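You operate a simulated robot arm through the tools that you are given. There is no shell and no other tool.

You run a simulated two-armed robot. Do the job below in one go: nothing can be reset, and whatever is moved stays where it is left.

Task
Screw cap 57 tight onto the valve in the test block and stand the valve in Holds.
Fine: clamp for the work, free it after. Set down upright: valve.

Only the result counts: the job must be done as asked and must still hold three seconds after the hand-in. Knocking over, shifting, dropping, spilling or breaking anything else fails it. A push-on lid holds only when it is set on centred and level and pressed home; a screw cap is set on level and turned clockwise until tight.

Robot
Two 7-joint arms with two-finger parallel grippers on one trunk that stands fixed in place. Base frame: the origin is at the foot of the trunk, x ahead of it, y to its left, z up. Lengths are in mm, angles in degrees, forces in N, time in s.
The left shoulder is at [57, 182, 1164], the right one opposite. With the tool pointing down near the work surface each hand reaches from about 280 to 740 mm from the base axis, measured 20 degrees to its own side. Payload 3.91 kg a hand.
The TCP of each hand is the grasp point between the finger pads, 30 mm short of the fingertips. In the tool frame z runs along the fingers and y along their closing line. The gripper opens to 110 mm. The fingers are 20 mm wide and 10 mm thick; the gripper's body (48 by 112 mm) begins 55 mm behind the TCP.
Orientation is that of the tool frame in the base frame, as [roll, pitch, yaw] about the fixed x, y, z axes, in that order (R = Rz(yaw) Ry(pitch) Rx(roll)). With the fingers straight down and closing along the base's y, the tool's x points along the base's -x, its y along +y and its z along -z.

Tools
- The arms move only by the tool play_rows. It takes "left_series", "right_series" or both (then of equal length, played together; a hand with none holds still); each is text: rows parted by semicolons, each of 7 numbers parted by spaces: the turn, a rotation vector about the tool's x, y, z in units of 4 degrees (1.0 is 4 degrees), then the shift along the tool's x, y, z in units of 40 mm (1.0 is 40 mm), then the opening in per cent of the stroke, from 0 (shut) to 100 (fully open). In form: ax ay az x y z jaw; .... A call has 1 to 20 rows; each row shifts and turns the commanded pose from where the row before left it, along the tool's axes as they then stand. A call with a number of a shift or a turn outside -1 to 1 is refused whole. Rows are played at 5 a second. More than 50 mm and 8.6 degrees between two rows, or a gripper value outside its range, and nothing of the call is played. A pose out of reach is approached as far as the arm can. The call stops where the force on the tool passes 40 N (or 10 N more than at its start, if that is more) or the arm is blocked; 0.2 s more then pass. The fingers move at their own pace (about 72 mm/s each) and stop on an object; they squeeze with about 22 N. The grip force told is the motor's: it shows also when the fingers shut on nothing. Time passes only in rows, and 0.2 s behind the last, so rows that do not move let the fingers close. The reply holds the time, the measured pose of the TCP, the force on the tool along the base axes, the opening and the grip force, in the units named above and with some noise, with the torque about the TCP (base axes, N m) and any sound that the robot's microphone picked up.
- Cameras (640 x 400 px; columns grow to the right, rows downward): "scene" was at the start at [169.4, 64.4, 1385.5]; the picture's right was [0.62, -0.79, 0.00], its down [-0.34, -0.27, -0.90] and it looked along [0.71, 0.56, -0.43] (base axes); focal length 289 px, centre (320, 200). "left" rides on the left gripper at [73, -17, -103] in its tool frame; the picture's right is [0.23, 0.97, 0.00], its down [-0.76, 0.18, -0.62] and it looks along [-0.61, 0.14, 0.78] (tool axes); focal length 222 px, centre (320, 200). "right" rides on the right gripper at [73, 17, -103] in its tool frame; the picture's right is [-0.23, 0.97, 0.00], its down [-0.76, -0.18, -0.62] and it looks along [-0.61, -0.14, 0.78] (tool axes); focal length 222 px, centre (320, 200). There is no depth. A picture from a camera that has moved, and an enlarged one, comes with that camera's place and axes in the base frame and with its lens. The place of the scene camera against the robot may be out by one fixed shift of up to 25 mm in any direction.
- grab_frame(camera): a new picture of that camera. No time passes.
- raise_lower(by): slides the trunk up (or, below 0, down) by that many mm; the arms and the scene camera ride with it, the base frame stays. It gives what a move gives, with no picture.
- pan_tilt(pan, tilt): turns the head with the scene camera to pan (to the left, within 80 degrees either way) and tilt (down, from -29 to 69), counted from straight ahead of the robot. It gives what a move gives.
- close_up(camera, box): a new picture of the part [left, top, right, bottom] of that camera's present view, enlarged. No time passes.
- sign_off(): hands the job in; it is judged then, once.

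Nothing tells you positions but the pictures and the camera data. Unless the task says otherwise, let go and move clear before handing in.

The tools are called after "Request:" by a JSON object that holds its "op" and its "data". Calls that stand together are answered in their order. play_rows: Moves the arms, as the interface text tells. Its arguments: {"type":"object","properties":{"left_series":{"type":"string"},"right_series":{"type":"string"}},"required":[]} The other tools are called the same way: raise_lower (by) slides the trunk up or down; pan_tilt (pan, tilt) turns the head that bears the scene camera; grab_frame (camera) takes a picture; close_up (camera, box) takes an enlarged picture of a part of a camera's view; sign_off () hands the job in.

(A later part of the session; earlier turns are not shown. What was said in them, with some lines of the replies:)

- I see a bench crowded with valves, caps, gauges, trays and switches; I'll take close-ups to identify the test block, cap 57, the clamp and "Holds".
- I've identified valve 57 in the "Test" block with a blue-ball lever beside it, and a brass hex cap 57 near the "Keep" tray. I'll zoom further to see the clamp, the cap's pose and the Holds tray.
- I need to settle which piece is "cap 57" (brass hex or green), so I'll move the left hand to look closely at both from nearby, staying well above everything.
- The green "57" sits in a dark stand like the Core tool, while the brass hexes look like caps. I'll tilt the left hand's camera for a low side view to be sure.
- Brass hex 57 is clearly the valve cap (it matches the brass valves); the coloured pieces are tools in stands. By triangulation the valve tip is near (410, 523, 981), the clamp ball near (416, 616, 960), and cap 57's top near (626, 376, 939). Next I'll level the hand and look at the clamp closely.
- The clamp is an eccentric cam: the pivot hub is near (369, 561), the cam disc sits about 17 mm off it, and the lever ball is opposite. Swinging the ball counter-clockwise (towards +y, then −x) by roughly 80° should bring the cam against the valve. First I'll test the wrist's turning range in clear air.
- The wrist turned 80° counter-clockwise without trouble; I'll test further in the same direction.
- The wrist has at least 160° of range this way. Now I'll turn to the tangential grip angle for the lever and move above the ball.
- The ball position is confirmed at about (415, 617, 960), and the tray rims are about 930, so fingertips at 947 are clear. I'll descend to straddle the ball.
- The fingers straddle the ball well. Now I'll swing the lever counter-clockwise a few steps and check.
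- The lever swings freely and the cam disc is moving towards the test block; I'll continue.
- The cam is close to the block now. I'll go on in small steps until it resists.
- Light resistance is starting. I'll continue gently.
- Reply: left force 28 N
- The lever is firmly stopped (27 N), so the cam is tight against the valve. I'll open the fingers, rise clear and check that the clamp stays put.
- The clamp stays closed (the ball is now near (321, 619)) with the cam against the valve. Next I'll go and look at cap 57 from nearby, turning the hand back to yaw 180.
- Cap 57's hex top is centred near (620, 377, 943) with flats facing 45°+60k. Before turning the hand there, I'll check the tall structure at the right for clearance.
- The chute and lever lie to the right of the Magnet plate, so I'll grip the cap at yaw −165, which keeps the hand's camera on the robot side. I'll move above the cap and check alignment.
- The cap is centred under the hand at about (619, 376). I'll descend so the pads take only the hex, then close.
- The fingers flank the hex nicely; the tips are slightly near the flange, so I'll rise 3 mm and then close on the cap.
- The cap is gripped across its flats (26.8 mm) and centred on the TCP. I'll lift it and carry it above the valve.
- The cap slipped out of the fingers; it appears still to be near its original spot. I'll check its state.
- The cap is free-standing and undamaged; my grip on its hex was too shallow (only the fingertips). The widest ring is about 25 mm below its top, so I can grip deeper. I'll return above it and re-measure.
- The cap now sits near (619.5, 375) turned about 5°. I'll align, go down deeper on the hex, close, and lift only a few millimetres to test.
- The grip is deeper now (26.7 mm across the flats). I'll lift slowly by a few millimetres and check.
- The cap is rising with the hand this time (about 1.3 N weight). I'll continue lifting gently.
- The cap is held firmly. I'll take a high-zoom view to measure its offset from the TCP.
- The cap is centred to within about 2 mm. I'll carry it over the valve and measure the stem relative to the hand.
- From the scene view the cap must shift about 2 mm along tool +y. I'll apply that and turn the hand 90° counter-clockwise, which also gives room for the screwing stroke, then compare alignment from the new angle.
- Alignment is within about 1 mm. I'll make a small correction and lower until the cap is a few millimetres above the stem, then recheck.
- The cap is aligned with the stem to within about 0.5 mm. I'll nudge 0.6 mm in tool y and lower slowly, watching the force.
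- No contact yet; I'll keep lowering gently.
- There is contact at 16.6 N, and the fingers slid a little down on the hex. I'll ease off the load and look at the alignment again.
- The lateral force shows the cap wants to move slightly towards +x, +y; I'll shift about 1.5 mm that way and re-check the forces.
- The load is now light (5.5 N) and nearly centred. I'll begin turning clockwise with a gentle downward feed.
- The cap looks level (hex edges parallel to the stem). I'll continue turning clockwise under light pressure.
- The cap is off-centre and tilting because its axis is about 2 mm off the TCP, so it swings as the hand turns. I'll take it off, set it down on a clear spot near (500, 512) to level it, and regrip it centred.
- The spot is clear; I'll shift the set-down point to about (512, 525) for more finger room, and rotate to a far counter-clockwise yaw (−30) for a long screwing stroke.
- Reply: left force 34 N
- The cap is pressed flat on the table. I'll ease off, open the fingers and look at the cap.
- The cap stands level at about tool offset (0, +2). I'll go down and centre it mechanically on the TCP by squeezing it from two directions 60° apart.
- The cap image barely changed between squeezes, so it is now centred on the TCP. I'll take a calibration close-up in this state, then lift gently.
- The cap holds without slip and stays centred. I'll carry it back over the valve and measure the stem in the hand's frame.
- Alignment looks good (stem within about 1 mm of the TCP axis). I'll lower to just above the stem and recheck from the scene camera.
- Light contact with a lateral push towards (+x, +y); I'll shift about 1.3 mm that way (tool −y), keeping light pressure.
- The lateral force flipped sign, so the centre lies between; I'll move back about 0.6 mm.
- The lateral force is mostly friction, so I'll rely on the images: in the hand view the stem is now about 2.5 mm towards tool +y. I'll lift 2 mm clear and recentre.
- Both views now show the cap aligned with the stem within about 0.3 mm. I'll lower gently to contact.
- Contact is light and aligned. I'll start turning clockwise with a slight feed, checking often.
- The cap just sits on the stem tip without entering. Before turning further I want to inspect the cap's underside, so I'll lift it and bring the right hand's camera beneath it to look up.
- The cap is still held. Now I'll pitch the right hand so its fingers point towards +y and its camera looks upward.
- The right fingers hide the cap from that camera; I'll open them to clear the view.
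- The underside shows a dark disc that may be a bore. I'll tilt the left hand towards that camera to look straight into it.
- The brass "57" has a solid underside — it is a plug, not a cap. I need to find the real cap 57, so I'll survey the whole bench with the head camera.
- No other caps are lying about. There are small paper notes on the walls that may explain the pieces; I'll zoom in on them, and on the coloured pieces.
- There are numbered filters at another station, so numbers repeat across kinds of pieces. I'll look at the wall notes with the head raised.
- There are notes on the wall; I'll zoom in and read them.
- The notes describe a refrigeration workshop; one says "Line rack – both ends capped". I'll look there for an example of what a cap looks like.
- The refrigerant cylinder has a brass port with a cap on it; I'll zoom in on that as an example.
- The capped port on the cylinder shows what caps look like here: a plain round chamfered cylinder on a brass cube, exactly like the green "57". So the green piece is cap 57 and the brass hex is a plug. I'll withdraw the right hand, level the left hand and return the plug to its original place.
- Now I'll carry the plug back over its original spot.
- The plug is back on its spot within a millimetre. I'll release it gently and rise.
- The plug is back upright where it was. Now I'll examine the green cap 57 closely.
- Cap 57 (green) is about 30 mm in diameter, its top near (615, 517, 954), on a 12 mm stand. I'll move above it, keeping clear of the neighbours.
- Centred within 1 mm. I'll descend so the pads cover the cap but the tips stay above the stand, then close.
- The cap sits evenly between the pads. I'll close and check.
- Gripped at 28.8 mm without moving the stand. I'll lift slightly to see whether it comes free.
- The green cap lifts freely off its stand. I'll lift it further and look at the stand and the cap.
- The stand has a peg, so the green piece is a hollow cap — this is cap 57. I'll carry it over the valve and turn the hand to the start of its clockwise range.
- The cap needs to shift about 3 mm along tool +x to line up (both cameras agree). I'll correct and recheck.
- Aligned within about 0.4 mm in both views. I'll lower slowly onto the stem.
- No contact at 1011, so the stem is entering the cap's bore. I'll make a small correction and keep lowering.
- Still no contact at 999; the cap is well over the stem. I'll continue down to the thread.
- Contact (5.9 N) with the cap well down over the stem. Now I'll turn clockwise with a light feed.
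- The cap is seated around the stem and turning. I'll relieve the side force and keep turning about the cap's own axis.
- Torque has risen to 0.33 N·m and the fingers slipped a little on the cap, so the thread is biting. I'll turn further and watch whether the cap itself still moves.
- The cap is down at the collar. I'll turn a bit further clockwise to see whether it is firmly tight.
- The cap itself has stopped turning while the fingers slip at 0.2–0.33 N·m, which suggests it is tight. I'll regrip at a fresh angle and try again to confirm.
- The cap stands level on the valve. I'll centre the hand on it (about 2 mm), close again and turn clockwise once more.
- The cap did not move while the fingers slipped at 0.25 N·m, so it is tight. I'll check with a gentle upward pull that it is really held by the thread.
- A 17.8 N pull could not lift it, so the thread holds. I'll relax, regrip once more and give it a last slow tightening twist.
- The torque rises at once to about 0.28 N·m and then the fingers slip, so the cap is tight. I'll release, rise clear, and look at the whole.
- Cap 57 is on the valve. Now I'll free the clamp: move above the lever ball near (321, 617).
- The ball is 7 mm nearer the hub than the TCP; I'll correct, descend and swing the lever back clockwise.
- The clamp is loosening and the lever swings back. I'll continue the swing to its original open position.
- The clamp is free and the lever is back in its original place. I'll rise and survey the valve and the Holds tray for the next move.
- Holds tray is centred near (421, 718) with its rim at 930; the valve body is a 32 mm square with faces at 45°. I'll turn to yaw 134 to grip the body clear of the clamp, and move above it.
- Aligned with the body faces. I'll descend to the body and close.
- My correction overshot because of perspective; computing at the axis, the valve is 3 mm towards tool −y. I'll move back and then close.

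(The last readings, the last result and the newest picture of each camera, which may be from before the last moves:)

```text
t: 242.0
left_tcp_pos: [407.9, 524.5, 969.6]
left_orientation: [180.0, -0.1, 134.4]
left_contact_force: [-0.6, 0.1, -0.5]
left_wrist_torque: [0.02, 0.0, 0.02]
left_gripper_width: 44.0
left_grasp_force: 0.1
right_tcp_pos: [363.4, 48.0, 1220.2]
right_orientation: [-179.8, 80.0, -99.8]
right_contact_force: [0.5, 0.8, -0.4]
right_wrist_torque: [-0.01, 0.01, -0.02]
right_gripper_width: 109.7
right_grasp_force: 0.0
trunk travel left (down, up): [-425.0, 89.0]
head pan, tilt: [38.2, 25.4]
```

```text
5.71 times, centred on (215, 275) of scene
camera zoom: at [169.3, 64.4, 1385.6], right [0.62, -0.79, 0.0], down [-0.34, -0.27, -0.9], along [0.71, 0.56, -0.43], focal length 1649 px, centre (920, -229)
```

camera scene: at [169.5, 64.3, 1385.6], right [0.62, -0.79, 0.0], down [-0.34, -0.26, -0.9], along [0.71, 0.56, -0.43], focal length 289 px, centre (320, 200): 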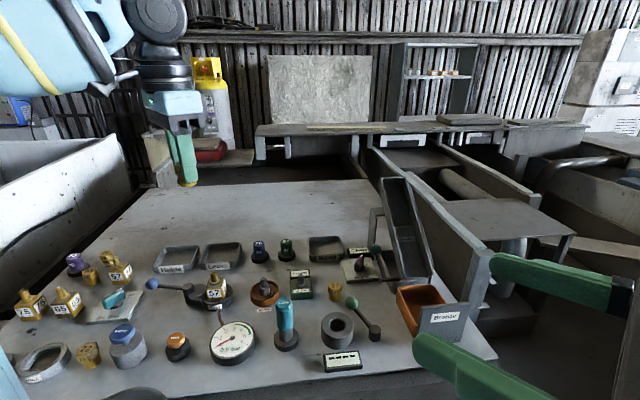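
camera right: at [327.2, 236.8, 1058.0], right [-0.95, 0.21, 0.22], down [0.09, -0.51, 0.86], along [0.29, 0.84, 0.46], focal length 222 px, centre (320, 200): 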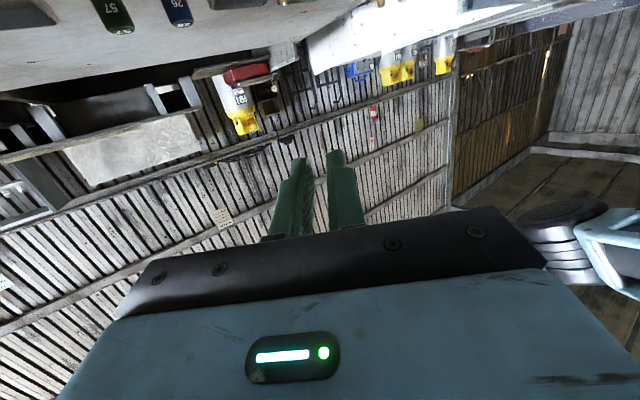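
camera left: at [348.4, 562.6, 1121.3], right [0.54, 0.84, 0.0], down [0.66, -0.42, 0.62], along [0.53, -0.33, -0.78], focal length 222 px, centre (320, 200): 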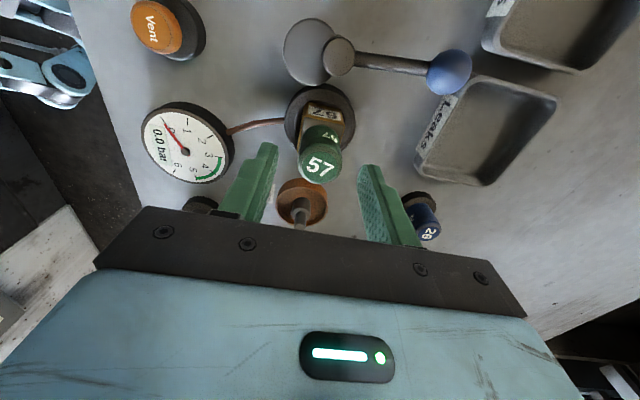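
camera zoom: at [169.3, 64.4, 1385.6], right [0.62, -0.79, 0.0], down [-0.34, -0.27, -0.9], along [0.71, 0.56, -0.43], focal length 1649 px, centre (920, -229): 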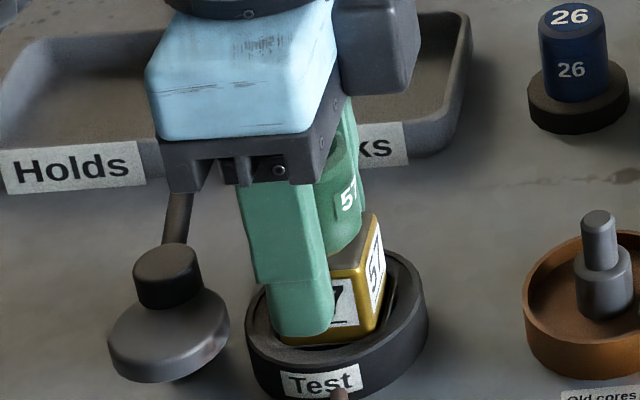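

Centred now. I'll lower 4 mm more and close on the body.

Request:
{"op": "play_rows", "data": {"left_series": "0 0 0 0 0 0.1 40;0 0 0 0 0 0 40;0 0 0 0 0 0 32;0 0 0 0 0 0 20;0 0 0 0 0 0 0;0 0 0 0 0 0 0;0 0 0 0 0 0 0"}}

Request:
{"op": "close_up", "data": {"camera": "left", "box": [250, 90, 390, 220]}}

Request:
{"op": "close_up", "data": {"camera": "scene", "box": [180, 240, 250, 310]}}

```text
t: 243.6
left_tcp_pos: [408.6, 525.3, 965.4]
left_orientation: [-180.0, 0.0, 134.4]
left_contact_force: [0.5, 1.0, 0.1]
left_wrist_torque: [-0.04, -0.04, 0.0]
left_gripper_width: 33.8
left_grasp_force: 21.7
right_tcp_pos: [362.4, 49.2, 1219.3]
right_orientation: [-179.7, 80.0, -99.9]
right_contact_force: [0.5, 0.2, -1.1]
right_wrist_torque: [0.01, 0.0, 0.01]
right_gripper_width: 109.9
right_grasp_force: 0.0
trunk travel left (down, up): [-425.0, 89.0]
head pan, tilt: [38.2, 25.4]
```

```text
3.08 times, centred on (320, 155) of left
camera zoom: at [346.2, 564.6, 1068.3], right [0.54, 0.84, 0.0], down [0.66, -0.42, 0.62], along [0.53, -0.33, -0.78], focal length 684 px, centre (320, 338)
```

zoom: 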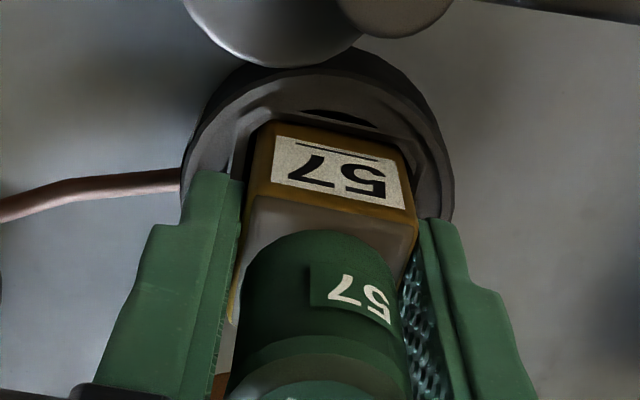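

```text
5.71 times, centred on (215, 275) of scene
camera zoom: at [169.4, 64.4, 1385.6], right [0.62, -0.79, 0.0], down [-0.34, -0.27, -0.9], along [0.71, 0.56, -0.43], focal length 1649 px, centre (920, -229)
```

zoom: 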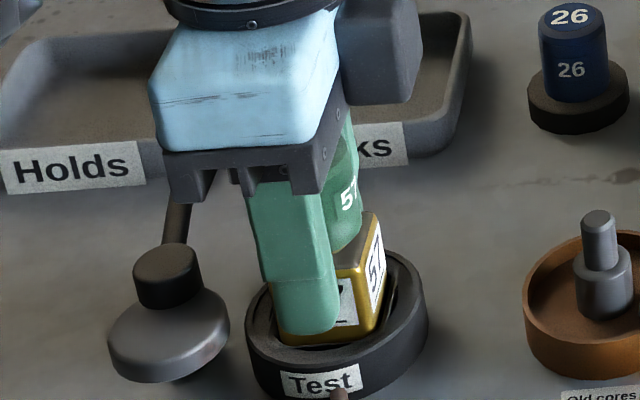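

The body is gripped (33.8 mm). I'll lift slowly and check.

Request:
{"op": "play_rows", "data": {"left_series": "0 0 0 0 0 -0.04 0;0 0 0 0 0 -0.04 0;0 0 0 0 0 -0.06 0;0 0 0 0 0 0 0"}}

Request:
{"op": "close_up", "data": {"camera": "scene", "box": [180, 240, 250, 310]}}

Request:
{"op": "close_up", "data": {"camera": "left", "box": [250, 90, 390, 220]}}

```text
t: 244.6
left_tcp_pos: [407.9, 524.5, 970.3]
left_orientation: [179.9, 0.0, 134.4]
left_contact_force: [0.5, -1.0, -3.4]
left_wrist_torque: [-0.01, 0.01, -0.03]
left_gripper_width: 33.8
left_grasp_force: 22.2
right_tcp_pos: [362.8, 47.7, 1219.8]
right_orientation: [-179.9, 80.0, -99.9]
right_contact_force: [-0.2, -0.3, -0.1]
right_wrist_torque: [0.04, -0.01, 0.0]
right_gripper_width: 109.9
right_grasp_force: 0.0
trunk travel left (down, up): [-425.0, 89.0]
head pan, tilt: [38.2, 25.4]
```

```text
5.71 times, centred on (215, 275) of scene
camera zoom: at [169.6, 64.6, 1385.5], right [0.62, -0.79, 0.0], down [-0.34, -0.27, -0.9], along [0.71, 0.56, -0.43], focal length 1649 px, centre (920, -229)
```

zoom: 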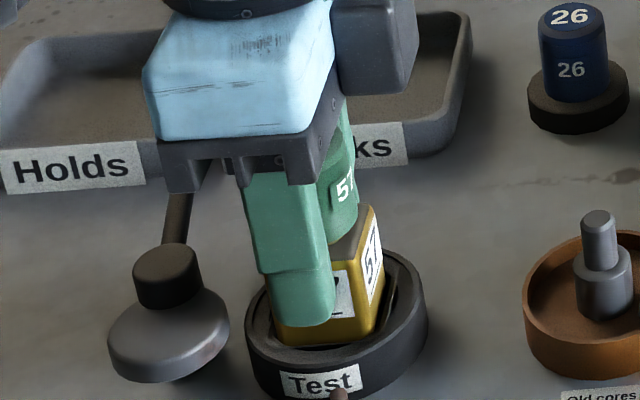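

```text
3.08 times, centred on (320, 155) of left
camera zoom: at [345.4, 564.5, 1072.9], right [0.54, 0.84, 0.0], down [0.66, -0.42, 0.62], along [0.53, -0.34, -0.78], focal length 684 px, centre (320, 338)
```

zoom: 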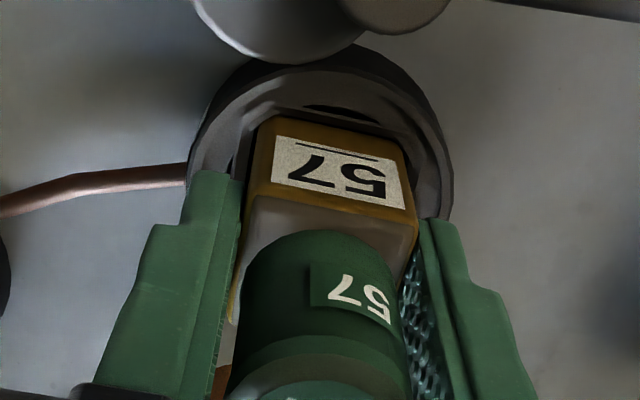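

The valve comes up with the hand (3.4 N). I'll lift it clear of the lever and carry it over to the Holds tray.

Request:
{"op": "play_rows", "data": {"left_series": "0 0 0 0 0 -0.1 0;0 0 0 0 0 -0.2 0;0 0 0 0 0 -0.3 0;0 0 0 0 0 -0.4 0;0 0 0 0 0 -0.5 0;0 0 0 0 0 -0.5 0;0 0 0 0 0 -0.4 0;0 0 0 0 0 -0.2 0;0 0 0 0 0 0 0"}}

Request:
{"op": "grab_frame", "data": {"camera": "left"}}

Request:
{"op": "close_up", "data": {"camera": "scene", "box": [140, 200, 260, 310]}}

```text
t: 246.6
left_tcp_pos: [409.2, 524.3, 1074.0]
left_orientation: [180.0, 0.0, 134.4]
left_contact_force: [1.1, 0.2, -3.2]
left_wrist_torque: [-0.02, 0.0, -0.02]
left_gripper_width: 33.6
left_grasp_force: 22.2
right_tcp_pos: [363.0, 48.4, 1219.8]
right_orientation: [-179.8, 79.9, -99.8]
right_contact_force: [-0.3, -0.4, 0.3]
right_wrist_torque: [0.02, -0.02, -0.04]
right_gripper_width: 109.8
right_grasp_force: 0.1
trunk travel left (down, up): [-425.0, 89.0]
head pan, tilt: [38.2, 25.4]
```

```text
taken
camera left: at [346.4, 565.3, 1176.8], right [0.54, 0.84, 0.0], down [0.66, -0.42, 0.62], along [0.53, -0.34, -0.78], focal length 222 px, centre (320, 200)
```

left: 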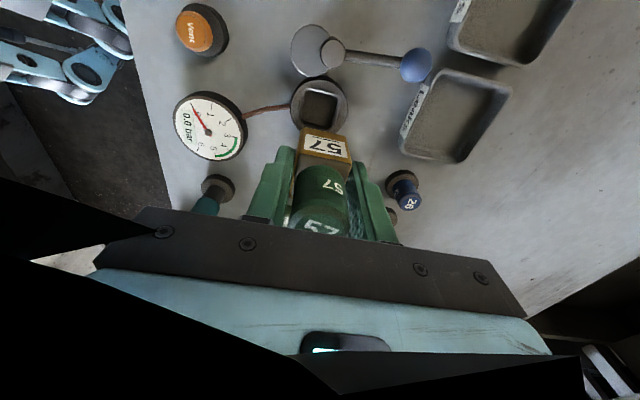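

```text
3.64 times, centred on (200, 255) of scene
camera zoom: at [169.7, 64.7, 1385.5], right [0.62, -0.79, 0.0], down [-0.34, -0.27, -0.9], along [0.71, 0.56, -0.43], focal length 1049 px, centre (756, 0)
```

zoom: 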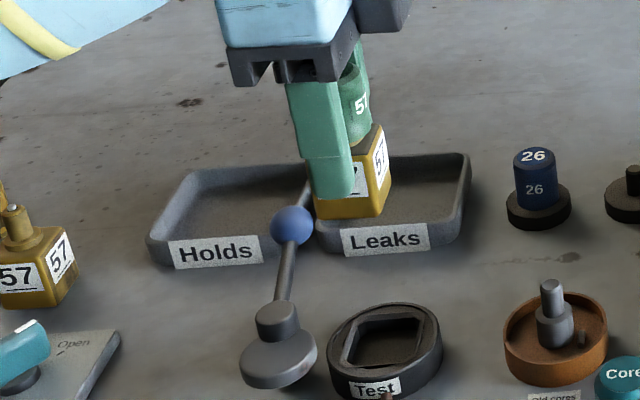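

Request:
{"op": "play_rows", "data": {"left_series": "0 0 0 0.25 0.27 0 0;0 0 0 0.5 0.545 0 0;0 0 0 0.55 0.6 0 0;0 0 0 0.55 0.6 0 0;0 0 0 0.55 0.6 0 0;0 0 0 0.5 0.545 0 0;0 0 0 0.35 0.37 0 0;0 0 0 0 0 0 0;0 0 0 0 0 0 0"}}

Request:
{"op": "grab_frame", "data": {"camera": "left"}}

Request:
{"op": "close_up", "data": {"camera": "scene", "box": [130, 180, 250, 290]}}

```text
t: 248.6
left_tcp_pos: [416.3, 715.7, 1074.9]
left_orientation: [-180.0, 0.1, 134.3]
left_contact_force: [0.0, 0.4, -3.1]
left_wrist_torque: [0.03, -0.01, 0.01]
left_gripper_width: 33.5
left_grasp_force: 21.9
right_tcp_pos: [363.6, 47.7, 1219.8]
right_orientation: [-179.7, 80.0, -99.9]
right_contact_force: [0.2, 1.1, -0.8]
right_wrist_torque: [-0.01, -0.02, 0.0]
right_gripper_width: 110.1
right_grasp_force: 0.0
trunk travel left (down, up): [-425.0, 89.0]
head pan, tilt: [38.2, 25.4]
```

```text
taken
camera left: at [354.6, 755.9, 1177.7], right [0.54, 0.84, 0.0], down [0.66, -0.42, 0.62], along [0.53, -0.34, -0.78], focal length 222 px, centre (320, 200)
```

left: 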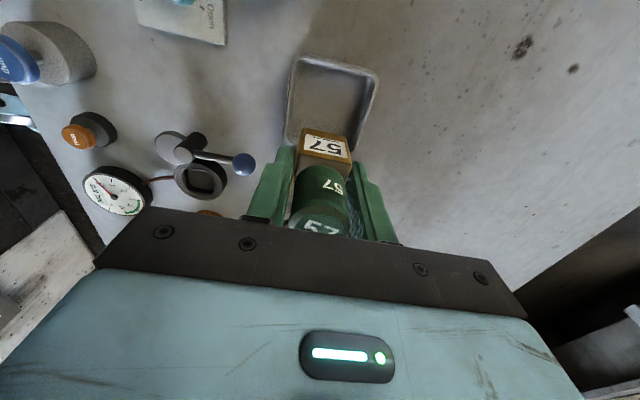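

```text
3.64 times, centred on (190, 235) of scene
camera zoom: at [169.7, 64.8, 1385.5], right [0.62, -0.79, 0.0], down [-0.34, -0.27, -0.9], along [0.71, 0.56, -0.43], focal length 1049 px, centre (793, 73)
```

zoom: 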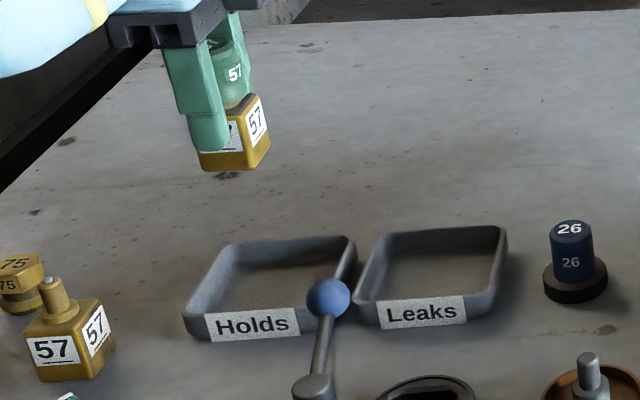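

Request:
{"op": "close_up", "data": {"camera": "left", "box": [260, 40, 400, 170]}}

```text
3.08 times, centred on (330, 105) of left
camera zoom: at [354.6, 755.9, 1177.7], right [0.54, 0.84, 0.0], down [0.66, -0.42, 0.62], along [0.53, -0.34, -0.78], focal length 684 px, centre (289, 492)
```

zoom: 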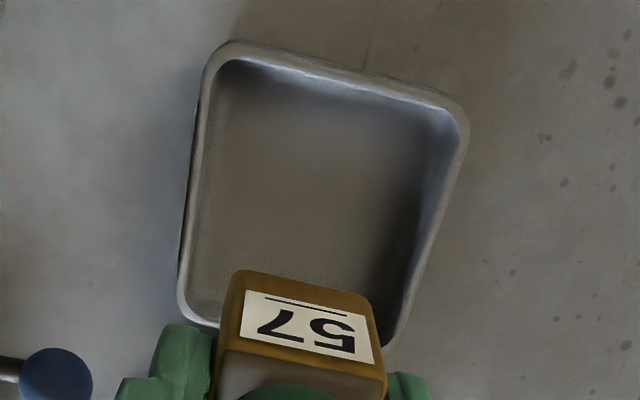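

The tray centre is (422, 720). I'll centre the valve over it and lower.

Request:
{"op": "play_rows", "data": {"left_series": "0 0 0 -0.02 0.177 0 0;0 0 0 0 0 0.4 0;0 0 0 0 0 0.6 0;0 0 0 0 0 0.6 0;0 0 0 0 0 0.4 0;0 0 0 0 0 0.2 0;0 0 0 0 0 0 0"}}

Request:
{"op": "close_up", "data": {"camera": "scene", "box": [140, 220, 240, 290]}}

Request:
{"op": "close_up", "data": {"camera": "left", "box": [250, 60, 400, 200]}}

```text
t: 250.2
left_tcp_pos: [424.0, 721.3, 987.2]
left_orientation: [-180.0, 0.0, 134.4]
left_contact_force: [0.0, -0.8, -3.7]
left_wrist_torque: [0.01, -0.01, 0.02]
left_gripper_width: 33.7
left_grasp_force: 22.5
right_tcp_pos: [363.5, 48.2, 1219.6]
right_orientation: [-179.7, 80.0, -99.9]
right_contact_force: [1.3, 0.4, -0.6]
right_wrist_torque: [0.0, 0.02, 0.02]
right_gripper_width: 109.9
right_grasp_force: 0.0
trunk travel left (down, up): [-425.0, 89.0]
head pan, tilt: [38.2, 25.4]
```

```text
5.71 times, centred on (190, 255) of scene
camera zoom: at [169.6, 64.7, 1385.6], right [0.62, -0.79, 0.0], down [-0.34, -0.27, -0.9], along [0.71, 0.56, -0.43], focal length 1649 px, centre (1063, -114)
```

zoom: 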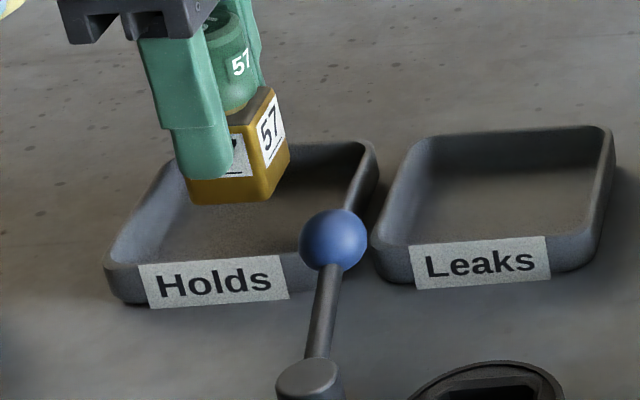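

```text
2.86 times, centred on (325, 130) of left
camera zoom: at [360.8, 762.0, 1089.8], right [0.54, 0.84, 0.0], down [0.66, -0.42, 0.62], along [0.53, -0.33, -0.78], focal length 635 px, centre (306, 400)
```

zoom: 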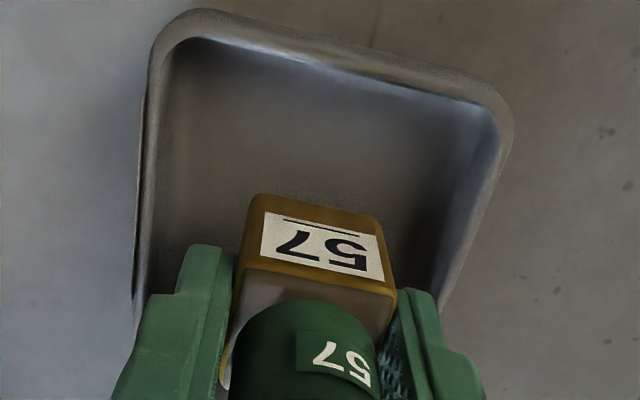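

Request:
{"op": "play_rows", "data": {"left_series": "0 0 0 0 0 0.15 0;0 0 0 0 0 0.15 0;0 0 0 0 0 0.1 0;0 0 0 0 0 0 0"}}

Request:
{"op": "play_rows", "data": {"left_series": "0 0 0 0 0 0.05 0;0 0 0 0 0 0 0"}}

Request:
{"op": "close_up", "data": {"camera": "scene", "box": [140, 220, 240, 290]}}

```text
t: 251.2
left_tcp_pos: [424.5, 721.7, 969.1]
left_orientation: [180.0, 0.0, 134.5]
left_contact_force: [1.1, 0.5, -3.9]
left_wrist_torque: [0.01, -0.01, 0.0]
left_gripper_width: 33.9
left_grasp_force: 21.6
right_tcp_pos: [363.7, 48.6, 1219.8]
right_orientation: [-179.8, 80.0, -99.8]
right_contact_force: [-0.8, 0.4, -0.2]
right_wrist_torque: [-0.01, 0.01, 0.01]
right_gripper_width: 109.9
right_grasp_force: 0.1
trunk travel left (down, up): [-425.0, 89.0]
head pan, tilt: [38.2, 25.4]
```

```text
t: 251.8
left_tcp_pos: [423.5, 721.5, 969.0]
left_orientation: [-180.0, -0.1, 134.4]
left_contact_force: [-0.1, -0.4, -2.6]
left_wrist_torque: [-0.01, 0.01, 0.03]
left_gripper_width: 34.0
left_grasp_force: 22.0
right_tcp_pos: [364.0, 47.3, 1219.2]
right_orientation: [-179.7, 80.0, -99.8]
right_contact_force: [0.1, 0.3, 0.0]
right_wrist_torque: [-0.01, 0.0, -0.01]
right_gripper_width: 109.9
right_grasp_force: 0.1
trunk travel left (down, up): [-425.0, 89.0]
head pan, tilt: [38.2, 25.4]
```

```text
5.71 times, centred on (190, 255) of scene
camera zoom: at [169.6, 64.7, 1385.5], right [0.62, -0.79, 0.0], down [-0.34, -0.27, -0.9], along [0.71, 0.56, -0.43], focal length 1649 px, centre (1063, -114)
```

zoom: 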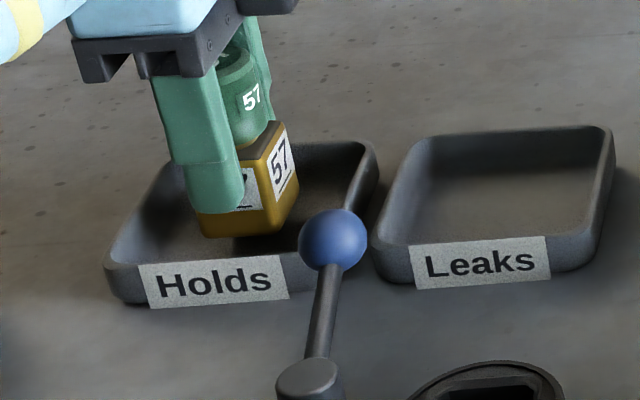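

Request:
{"op": "play_rows", "data": {"left_series": "0 0 0 0 0 0.05 0;0 0 0 0 0 0 0"}}

Request:
{"op": "play_rows", "data": {"left_series": "0 0 0 0 0 0.05 0;0 0 0 0 0 0 0"}}

Request:
{"op": "play_rows", "data": {"left_series": "0 0 0 0 0 0.04 0;0 0 0 0 0 0 0"}}

```text
t: 252.4
left_tcp_pos: [424.0, 722.8, 967.3]
left_orientation: [-179.9, -0.1, 134.4]
left_contact_force: [-0.3, -0.5, -2.7]
left_wrist_torque: [0.03, 0.01, 0.02]
left_gripper_width: 33.9
left_grasp_force: 21.2
right_tcp_pos: [363.5, 47.1, 1219.8]
right_orientation: [-179.8, 80.0, -99.9]
right_contact_force: [0.8, -0.5, 0.0]
right_wrist_torque: [0.01, 0.01, 0.02]
right_gripper_width: 109.9
right_grasp_force: 0.1
trunk travel left (down, up): [-425.0, 89.0]
head pan, tilt: [38.2, 25.4]
```

```text
t: 253.0
left_tcp_pos: [424.4, 721.9, 964.5]
left_orientation: [180.0, 0.0, 134.4]
left_contact_force: [0.7, -0.3, -3.5]
left_wrist_torque: [0.01, -0.02, 0.01]
left_gripper_width: 33.8
left_grasp_force: 21.9
right_tcp_pos: [363.8, 48.3, 1218.8]
right_orientation: [-179.8, 80.0, -99.9]
right_contact_force: [-0.1, -0.1, -0.6]
right_wrist_torque: [0.0, -0.01, 0.01]
right_gripper_width: 110.0
right_grasp_force: 0.0
trunk travel left (down, up): [-425.0, 89.0]
head pan, tilt: [38.2, 25.4]
```

```text
t: 253.6
left_tcp_pos: [424.4, 721.4, 964.0]
left_orientation: [-179.9, 0.0, 134.5]
left_contact_force: [0.8, 0.3, -3.1]
left_wrist_torque: [0.01, 0.02, -0.01]
left_gripper_width: 33.7
left_grasp_force: 22.4
right_tcp_pos: [363.9, 48.0, 1220.0]
right_orientation: [-179.8, 80.0, -99.8]
right_contact_force: [0.5, 0.0, -0.8]
right_wrist_torque: [-0.01, 0.0, 0.01]
right_gripper_width: 110.1
right_grasp_force: 0.0
trunk travel left (down, up): [-425.0, 89.0]
head pan, tilt: [38.2, 25.4]
```

Still hanging free; I'll continue in small steps.

Request:
{"op": "play_rows", "data": {"left_series": "0 0 0 0 0 0.05 0;0 0 0 0 0 0 0"}}

Request:
{"op": "play_rows", "data": {"left_series": "0 0 0 0 0 0.05 0;0 0 0 0 0 0 0"}}

Request:
{"op": "close_up", "data": {"camera": "scene", "box": [150, 230, 220, 280]}}

Request:
{"op": "close_up", "data": {"camera": "left", "box": [250, 60, 400, 200]}}

```text
t: 254.2
left_tcp_pos: [425.7, 719.9, 960.9]
left_orientation: [-180.0, 0.0, 134.4]
left_contact_force: [-0.3, 0.4, -2.4]
left_wrist_torque: [0.01, 0.0, 0.0]
left_gripper_width: 33.4
left_grasp_force: 22.0
right_tcp_pos: [363.3, 47.1, 1220.7]
right_orientation: [-179.8, 79.9, -99.8]
right_contact_force: [-0.5, 0.5, 1.2]
right_wrist_torque: [-0.01, 0.0, 0.01]
right_gripper_width: 110.0
right_grasp_force: 0.0
trunk travel left (down, up): [-425.0, 89.0]
head pan, tilt: [38.2, 25.4]
```

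```text
t: 254.8
left_tcp_pos: [424.7, 720.1, 962.3]
left_orientation: [179.8, 0.1, 134.3]
left_contact_force: [4.6, 0.8, 9.7]
left_wrist_torque: [-0.02, -0.01, 0.0]
left_gripper_width: 33.8
left_grasp_force: 21.9
right_tcp_pos: [363.4, 47.7, 1219.8]
right_orientation: [-179.8, 80.1, -99.7]
right_contact_force: [1.0, -0.3, 0.0]
right_wrist_torque: [0.01, 0.02, 0.0]
right_gripper_width: 109.9
right_grasp_force: 0.1
trunk travel left (down, up): [-425.0, 89.0]
head pan, tilt: [38.2, 25.4]
```

```text
8.00 times, centred on (185, 255) of scene
camera zoom: at [169.3, 63.4, 1385.8], right [0.62, -0.79, 0.0], down [-0.34, -0.26, -0.9], along [0.71, 0.56, -0.43], focal length 2309 px, centre (1400, -240)
```

zoom: 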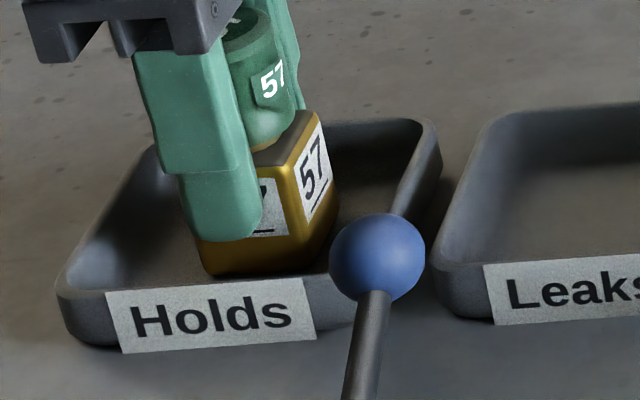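

```text
2.86 times, centred on (325, 130) of left
camera zoom: at [361.4, 759.9, 1064.1], right [0.54, 0.84, 0.0], down [0.66, -0.42, 0.63], along [0.53, -0.33, -0.78], focal length 635 px, centre (306, 400)
```

zoom: 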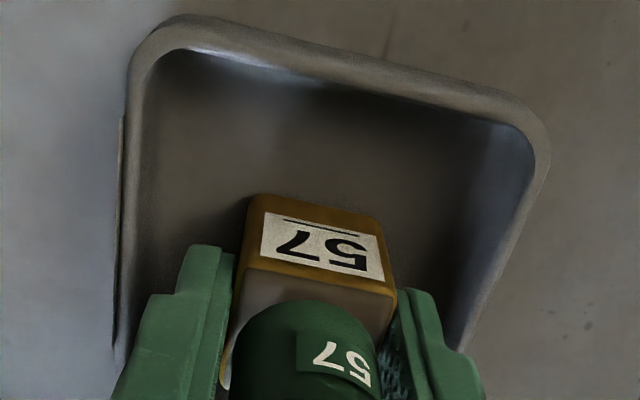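

The valve is resting on the tray floor (force turned to +9.7 N). I'll ease the pressure and open gently.

Request:
{"op": "play_rows", "data": {"left_series": "0 0 0 0 0 -0.03 0;0 0 0 0 0 0 0"}}

Request:
{"op": "play_rows", "data": {"left_series": "0 0 0 0 0 0 28;0 0 0 0 0 0 32;0 0 0 0 0 0 36;0 0 0 0 0 0 39;0 0 0 0 0 0 39"}}

Request:
{"op": "close_up", "data": {"camera": "scene", "box": [150, 230, 220, 280]}}

Request:
{"op": "close_up", "data": {"camera": "left", "box": [250, 60, 400, 200]}}

```text
t: 255.4
left_tcp_pos: [424.5, 719.7, 961.2]
left_orientation: [180.0, 0.0, 134.4]
left_contact_force: [2.5, 0.5, 3.7]
left_wrist_torque: [-0.03, -0.25, 0.02]
left_gripper_width: 33.7
left_grasp_force: 21.6
right_tcp_pos: [362.7, 46.7, 1219.4]
right_orientation: [-179.7, 80.1, -99.8]
right_contact_force: [0.0, -0.1, -0.5]
right_wrist_torque: [0.01, -0.02, -0.03]
right_gripper_width: 109.9
right_grasp_force: 0.1
trunk travel left (down, up): [-425.0, 89.0]
head pan, tilt: [38.2, 25.4]
```

```text
t: 256.6
left_tcp_pos: [424.4, 719.9, 961.4]
left_orientation: [180.0, 0.0, 134.4]
left_contact_force: [-0.5, 0.4, -0.2]
left_wrist_torque: [-0.02, -0.03, 0.02]
left_gripper_width: 43.1
left_grasp_force: 0.1
right_tcp_pos: [363.4, 47.7, 1220.0]
right_orientation: [-179.6, 80.0, -99.8]
right_contact_force: [0.0, -0.2, 0.0]
right_wrist_torque: [-0.02, 0.02, 0.01]
right_gripper_width: 110.0
right_grasp_force: 0.2
trunk travel left (down, up): [-425.0, 89.0]
head pan, tilt: [38.2, 25.4]
```

```text
8.00 times, centred on (185, 255) of scene
camera zoom: at [169.4, 64.4, 1385.6], right [0.62, -0.79, 0.0], down [-0.34, -0.27, -0.9], along [0.71, 0.56, -0.43], focal length 2309 px, centre (1400, -240)
```

zoom: 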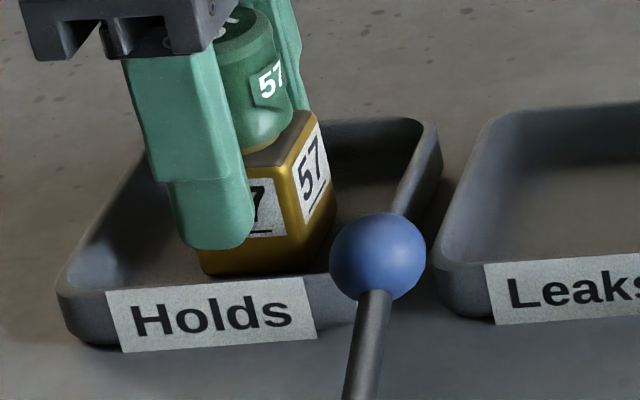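

```text
2.86 times, centred on (325, 130) of left
camera zoom: at [361.0, 760.5, 1064.5], right [0.54, 0.84, 0.0], down [0.66, -0.42, 0.62], along [0.53, -0.33, -0.78], focal length 635 px, centre (306, 400)
```

zoom: 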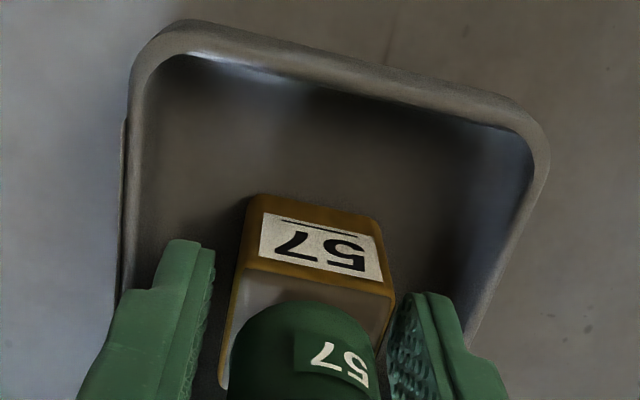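

The valve stands on its own. One pad is close to it, so I'll shift 2 mm for even clearance and then rise straight up.

Request:
{"op": "play_rows", "data": {"left_series": "0 0 0 0 0.04 0 41;0 0 0 0 0 0 41;0 0 0 0 0 -0.1 41;0 0 0 0 0 -0.2 41;0 0 0 0 0 -0.4 41;0 0 0 0 0 -0.6 41;0 0 0 0 0 -0.8 41;0 0 0 0 0 -1 41;0 0 0 0 0 -0.5 41;0 0 0 0 0 0 41"}}

Request:
{"op": "close_up", "data": {"camera": "scene", "box": [140, 210, 240, 290]}}

Request:
{"op": "close_up", "data": {"camera": "left", "box": [250, 50, 400, 190]}}

```text
t: 258.8
left_tcp_pos: [423.3, 722.3, 1103.5]
left_orientation: [-180.0, 0.1, 134.4]
left_contact_force: [0.7, -0.9, -0.3]
left_wrist_torque: [-0.01, -0.03, 0.0]
left_gripper_width: 45.3
left_grasp_force: 0.1
right_tcp_pos: [362.9, 47.1, 1219.4]
right_orientation: [-179.8, 80.1, -99.8]
right_contact_force: [-0.1, -0.2, 0.1]
right_wrist_torque: [-0.01, 0.0, 0.04]
right_gripper_width: 110.2
right_grasp_force: 0.0
trunk travel left (down, up): [-425.0, 89.0]
head pan, tilt: [38.2, 25.4]
```

```text
5.00 times, centred on (190, 250) of scene
camera zoom: at [169.3, 64.5, 1385.6], right [0.62, -0.79, 0.0], down [-0.34, -0.27, -0.9], along [0.71, 0.56, -0.43], focal length 1443 px, centre (970, -50)
```

zoom: 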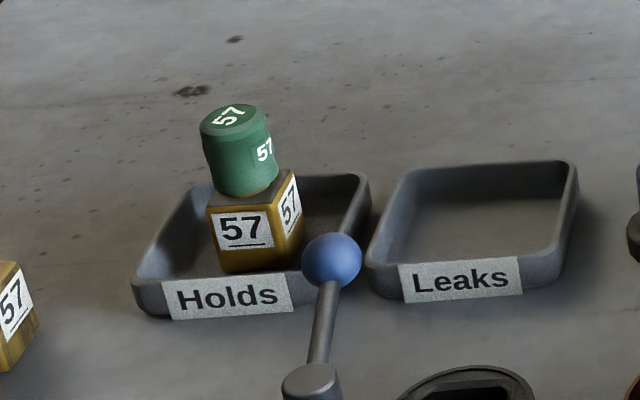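

```text
2.86 times, centred on (325, 120) of left
camera zoom: at [361.0, 761.8, 1207.2], right [0.54, 0.84, 0.0], down [0.66, -0.42, 0.62], along [0.53, -0.34, -0.78], focal length 635 px, centre (306, 429)
```

zoom: 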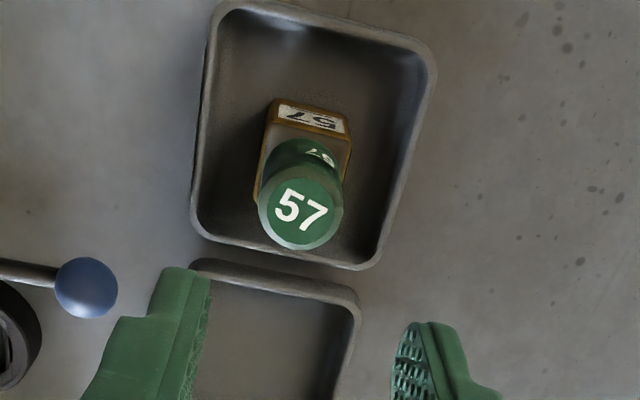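

The valve stands upright in Holds with cap 57 on. I'll move the hand well clear and do a final check of the whole bench.

Request:
{"op": "play_rows", "data": {"left_series": "0 0 0 0 0 -1 60;0 0 0 0 0 -0.5 60;0 0 0 -0.6 -0.6 0 60;0 0 0 -0.6 -0.6 0 60;0 0 0 -0.6 -0.6 0 60;0 0 0 -0.6 -0.6 0 60;0 0 0 0 0 0 60"}}

Request:
{"op": "grab_frame", "data": {"camera": "scene"}}

Request:
{"op": "close_up", "data": {"camera": "scene", "box": [150, 225, 210, 285]}}

Request:
{"op": "close_up", "data": {"camera": "scene", "box": [140, 220, 260, 310]}}

Request:
{"op": "close_up", "data": {"camera": "scene", "box": [260, 220, 420, 320]}}

```text
t: 260.4
left_tcp_pos: [421.3, 582.3, 1165.3]
left_orientation: [179.9, 0.1, 134.4]
left_contact_force: [0.7, 1.5, 0.6]
left_wrist_torque: [0.0, 0.0, 0.02]
left_gripper_width: 66.0
left_grasp_force: 0.1
right_tcp_pos: [362.9, 48.2, 1219.4]
right_orientation: [-179.7, 79.8, -99.8]
right_contact_force: [0.1, 0.9, 1.0]
right_wrist_torque: [-0.01, -0.02, 0.02]
right_gripper_width: 110.0
right_grasp_force: 0.0
trunk travel left (down, up): [-425.0, 89.0]
head pan, tilt: [38.2, 25.4]
```

```text
taken
camera scene: at [169.4, 64.8, 1385.6], right [0.62, -0.79, 0.0], down [-0.34, -0.27, -0.9], along [0.71, 0.56, -0.43], focal length 289 px, centre (320, 200)
```

scene: 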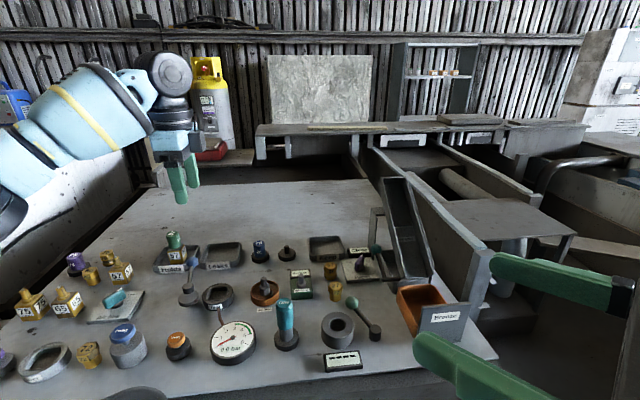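

```text
6.67 times, centred on (180, 255) of scene
camera zoom: at [169.4, 64.8, 1385.6], right [0.62, -0.79, 0.0], down [-0.34, -0.27, -0.9], along [0.71, 0.56, -0.43], focal length 1924 px, centre (1253, -167)
```

zoom: 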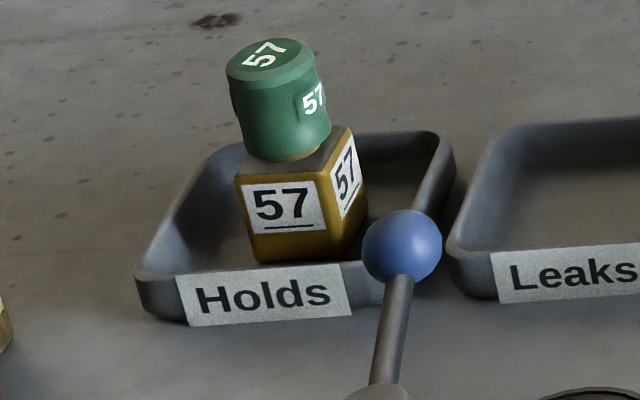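

```text
4.44 times, centred on (200, 265) of scene
camera zoom: at [169.4, 64.8, 1385.6], right [0.62, -0.79, 0.0], down [-0.34, -0.27, -0.9], along [0.71, 0.56, -0.43], focal length 1283 px, centre (853, -89)
```

zoom: 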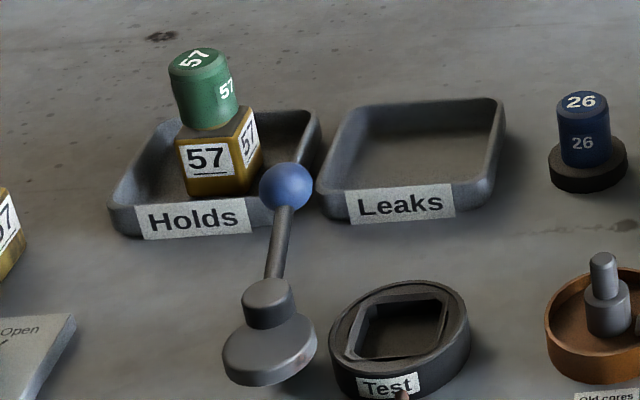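

```text
4.00 times, centred on (340, 270) of scene
camera zoom: at [169.4, 64.8, 1385.6], right [0.62, -0.79, 0.0], down [-0.34, -0.27, -0.9], along [0.71, 0.56, -0.43], focal length 1154 px, centre (240, -80)
```

zoom: 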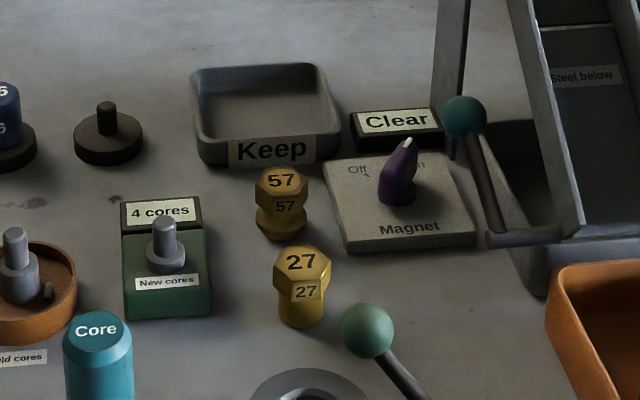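

Everything looks right: the valve stands upright in Holds with green cap 57 screwed tight. The clamp lever is back in its open place, the brass plug is back on its spot, and both hands are clear. I'm handing in.

Request:
{"op": "sign_off", "data": {}}

```text
The job is handed in.
```

The valve from the test block is standing upright in Holds with cap 57 screwed on. The clamp is released and both hands are clear. I've handed the job in, and the result has not come back yet.

- **Tightness:** The cap turned about 70° and then stopped. It held while the fingers slipped at 0.25–0.33 N·m, which is as much as my grip can apply. An upward pull of about 18 N did not move it.
- **Wrong part first:** I first took the brass hex marked 57 for the cap and pressed and turned it on the valve stem. Its underside turned out to be solid, so I treated it as a plug. I put it back within about a millimetre of where it stood.
- **Slip during that handling:** On the first lift the brass piece slipped out of the fingers. It stayed upright and moved about 2 mm. It also stood for a short time on a clear patch of the bench before I returned it.
- **The actual cap:** Cap 57 is the green cylinder, which was sitting on a peg stand. The stand looked unmoved when I took the cap off, and it is now empty.
- **Clamp lever:** It is back within a few degrees of its starting position.
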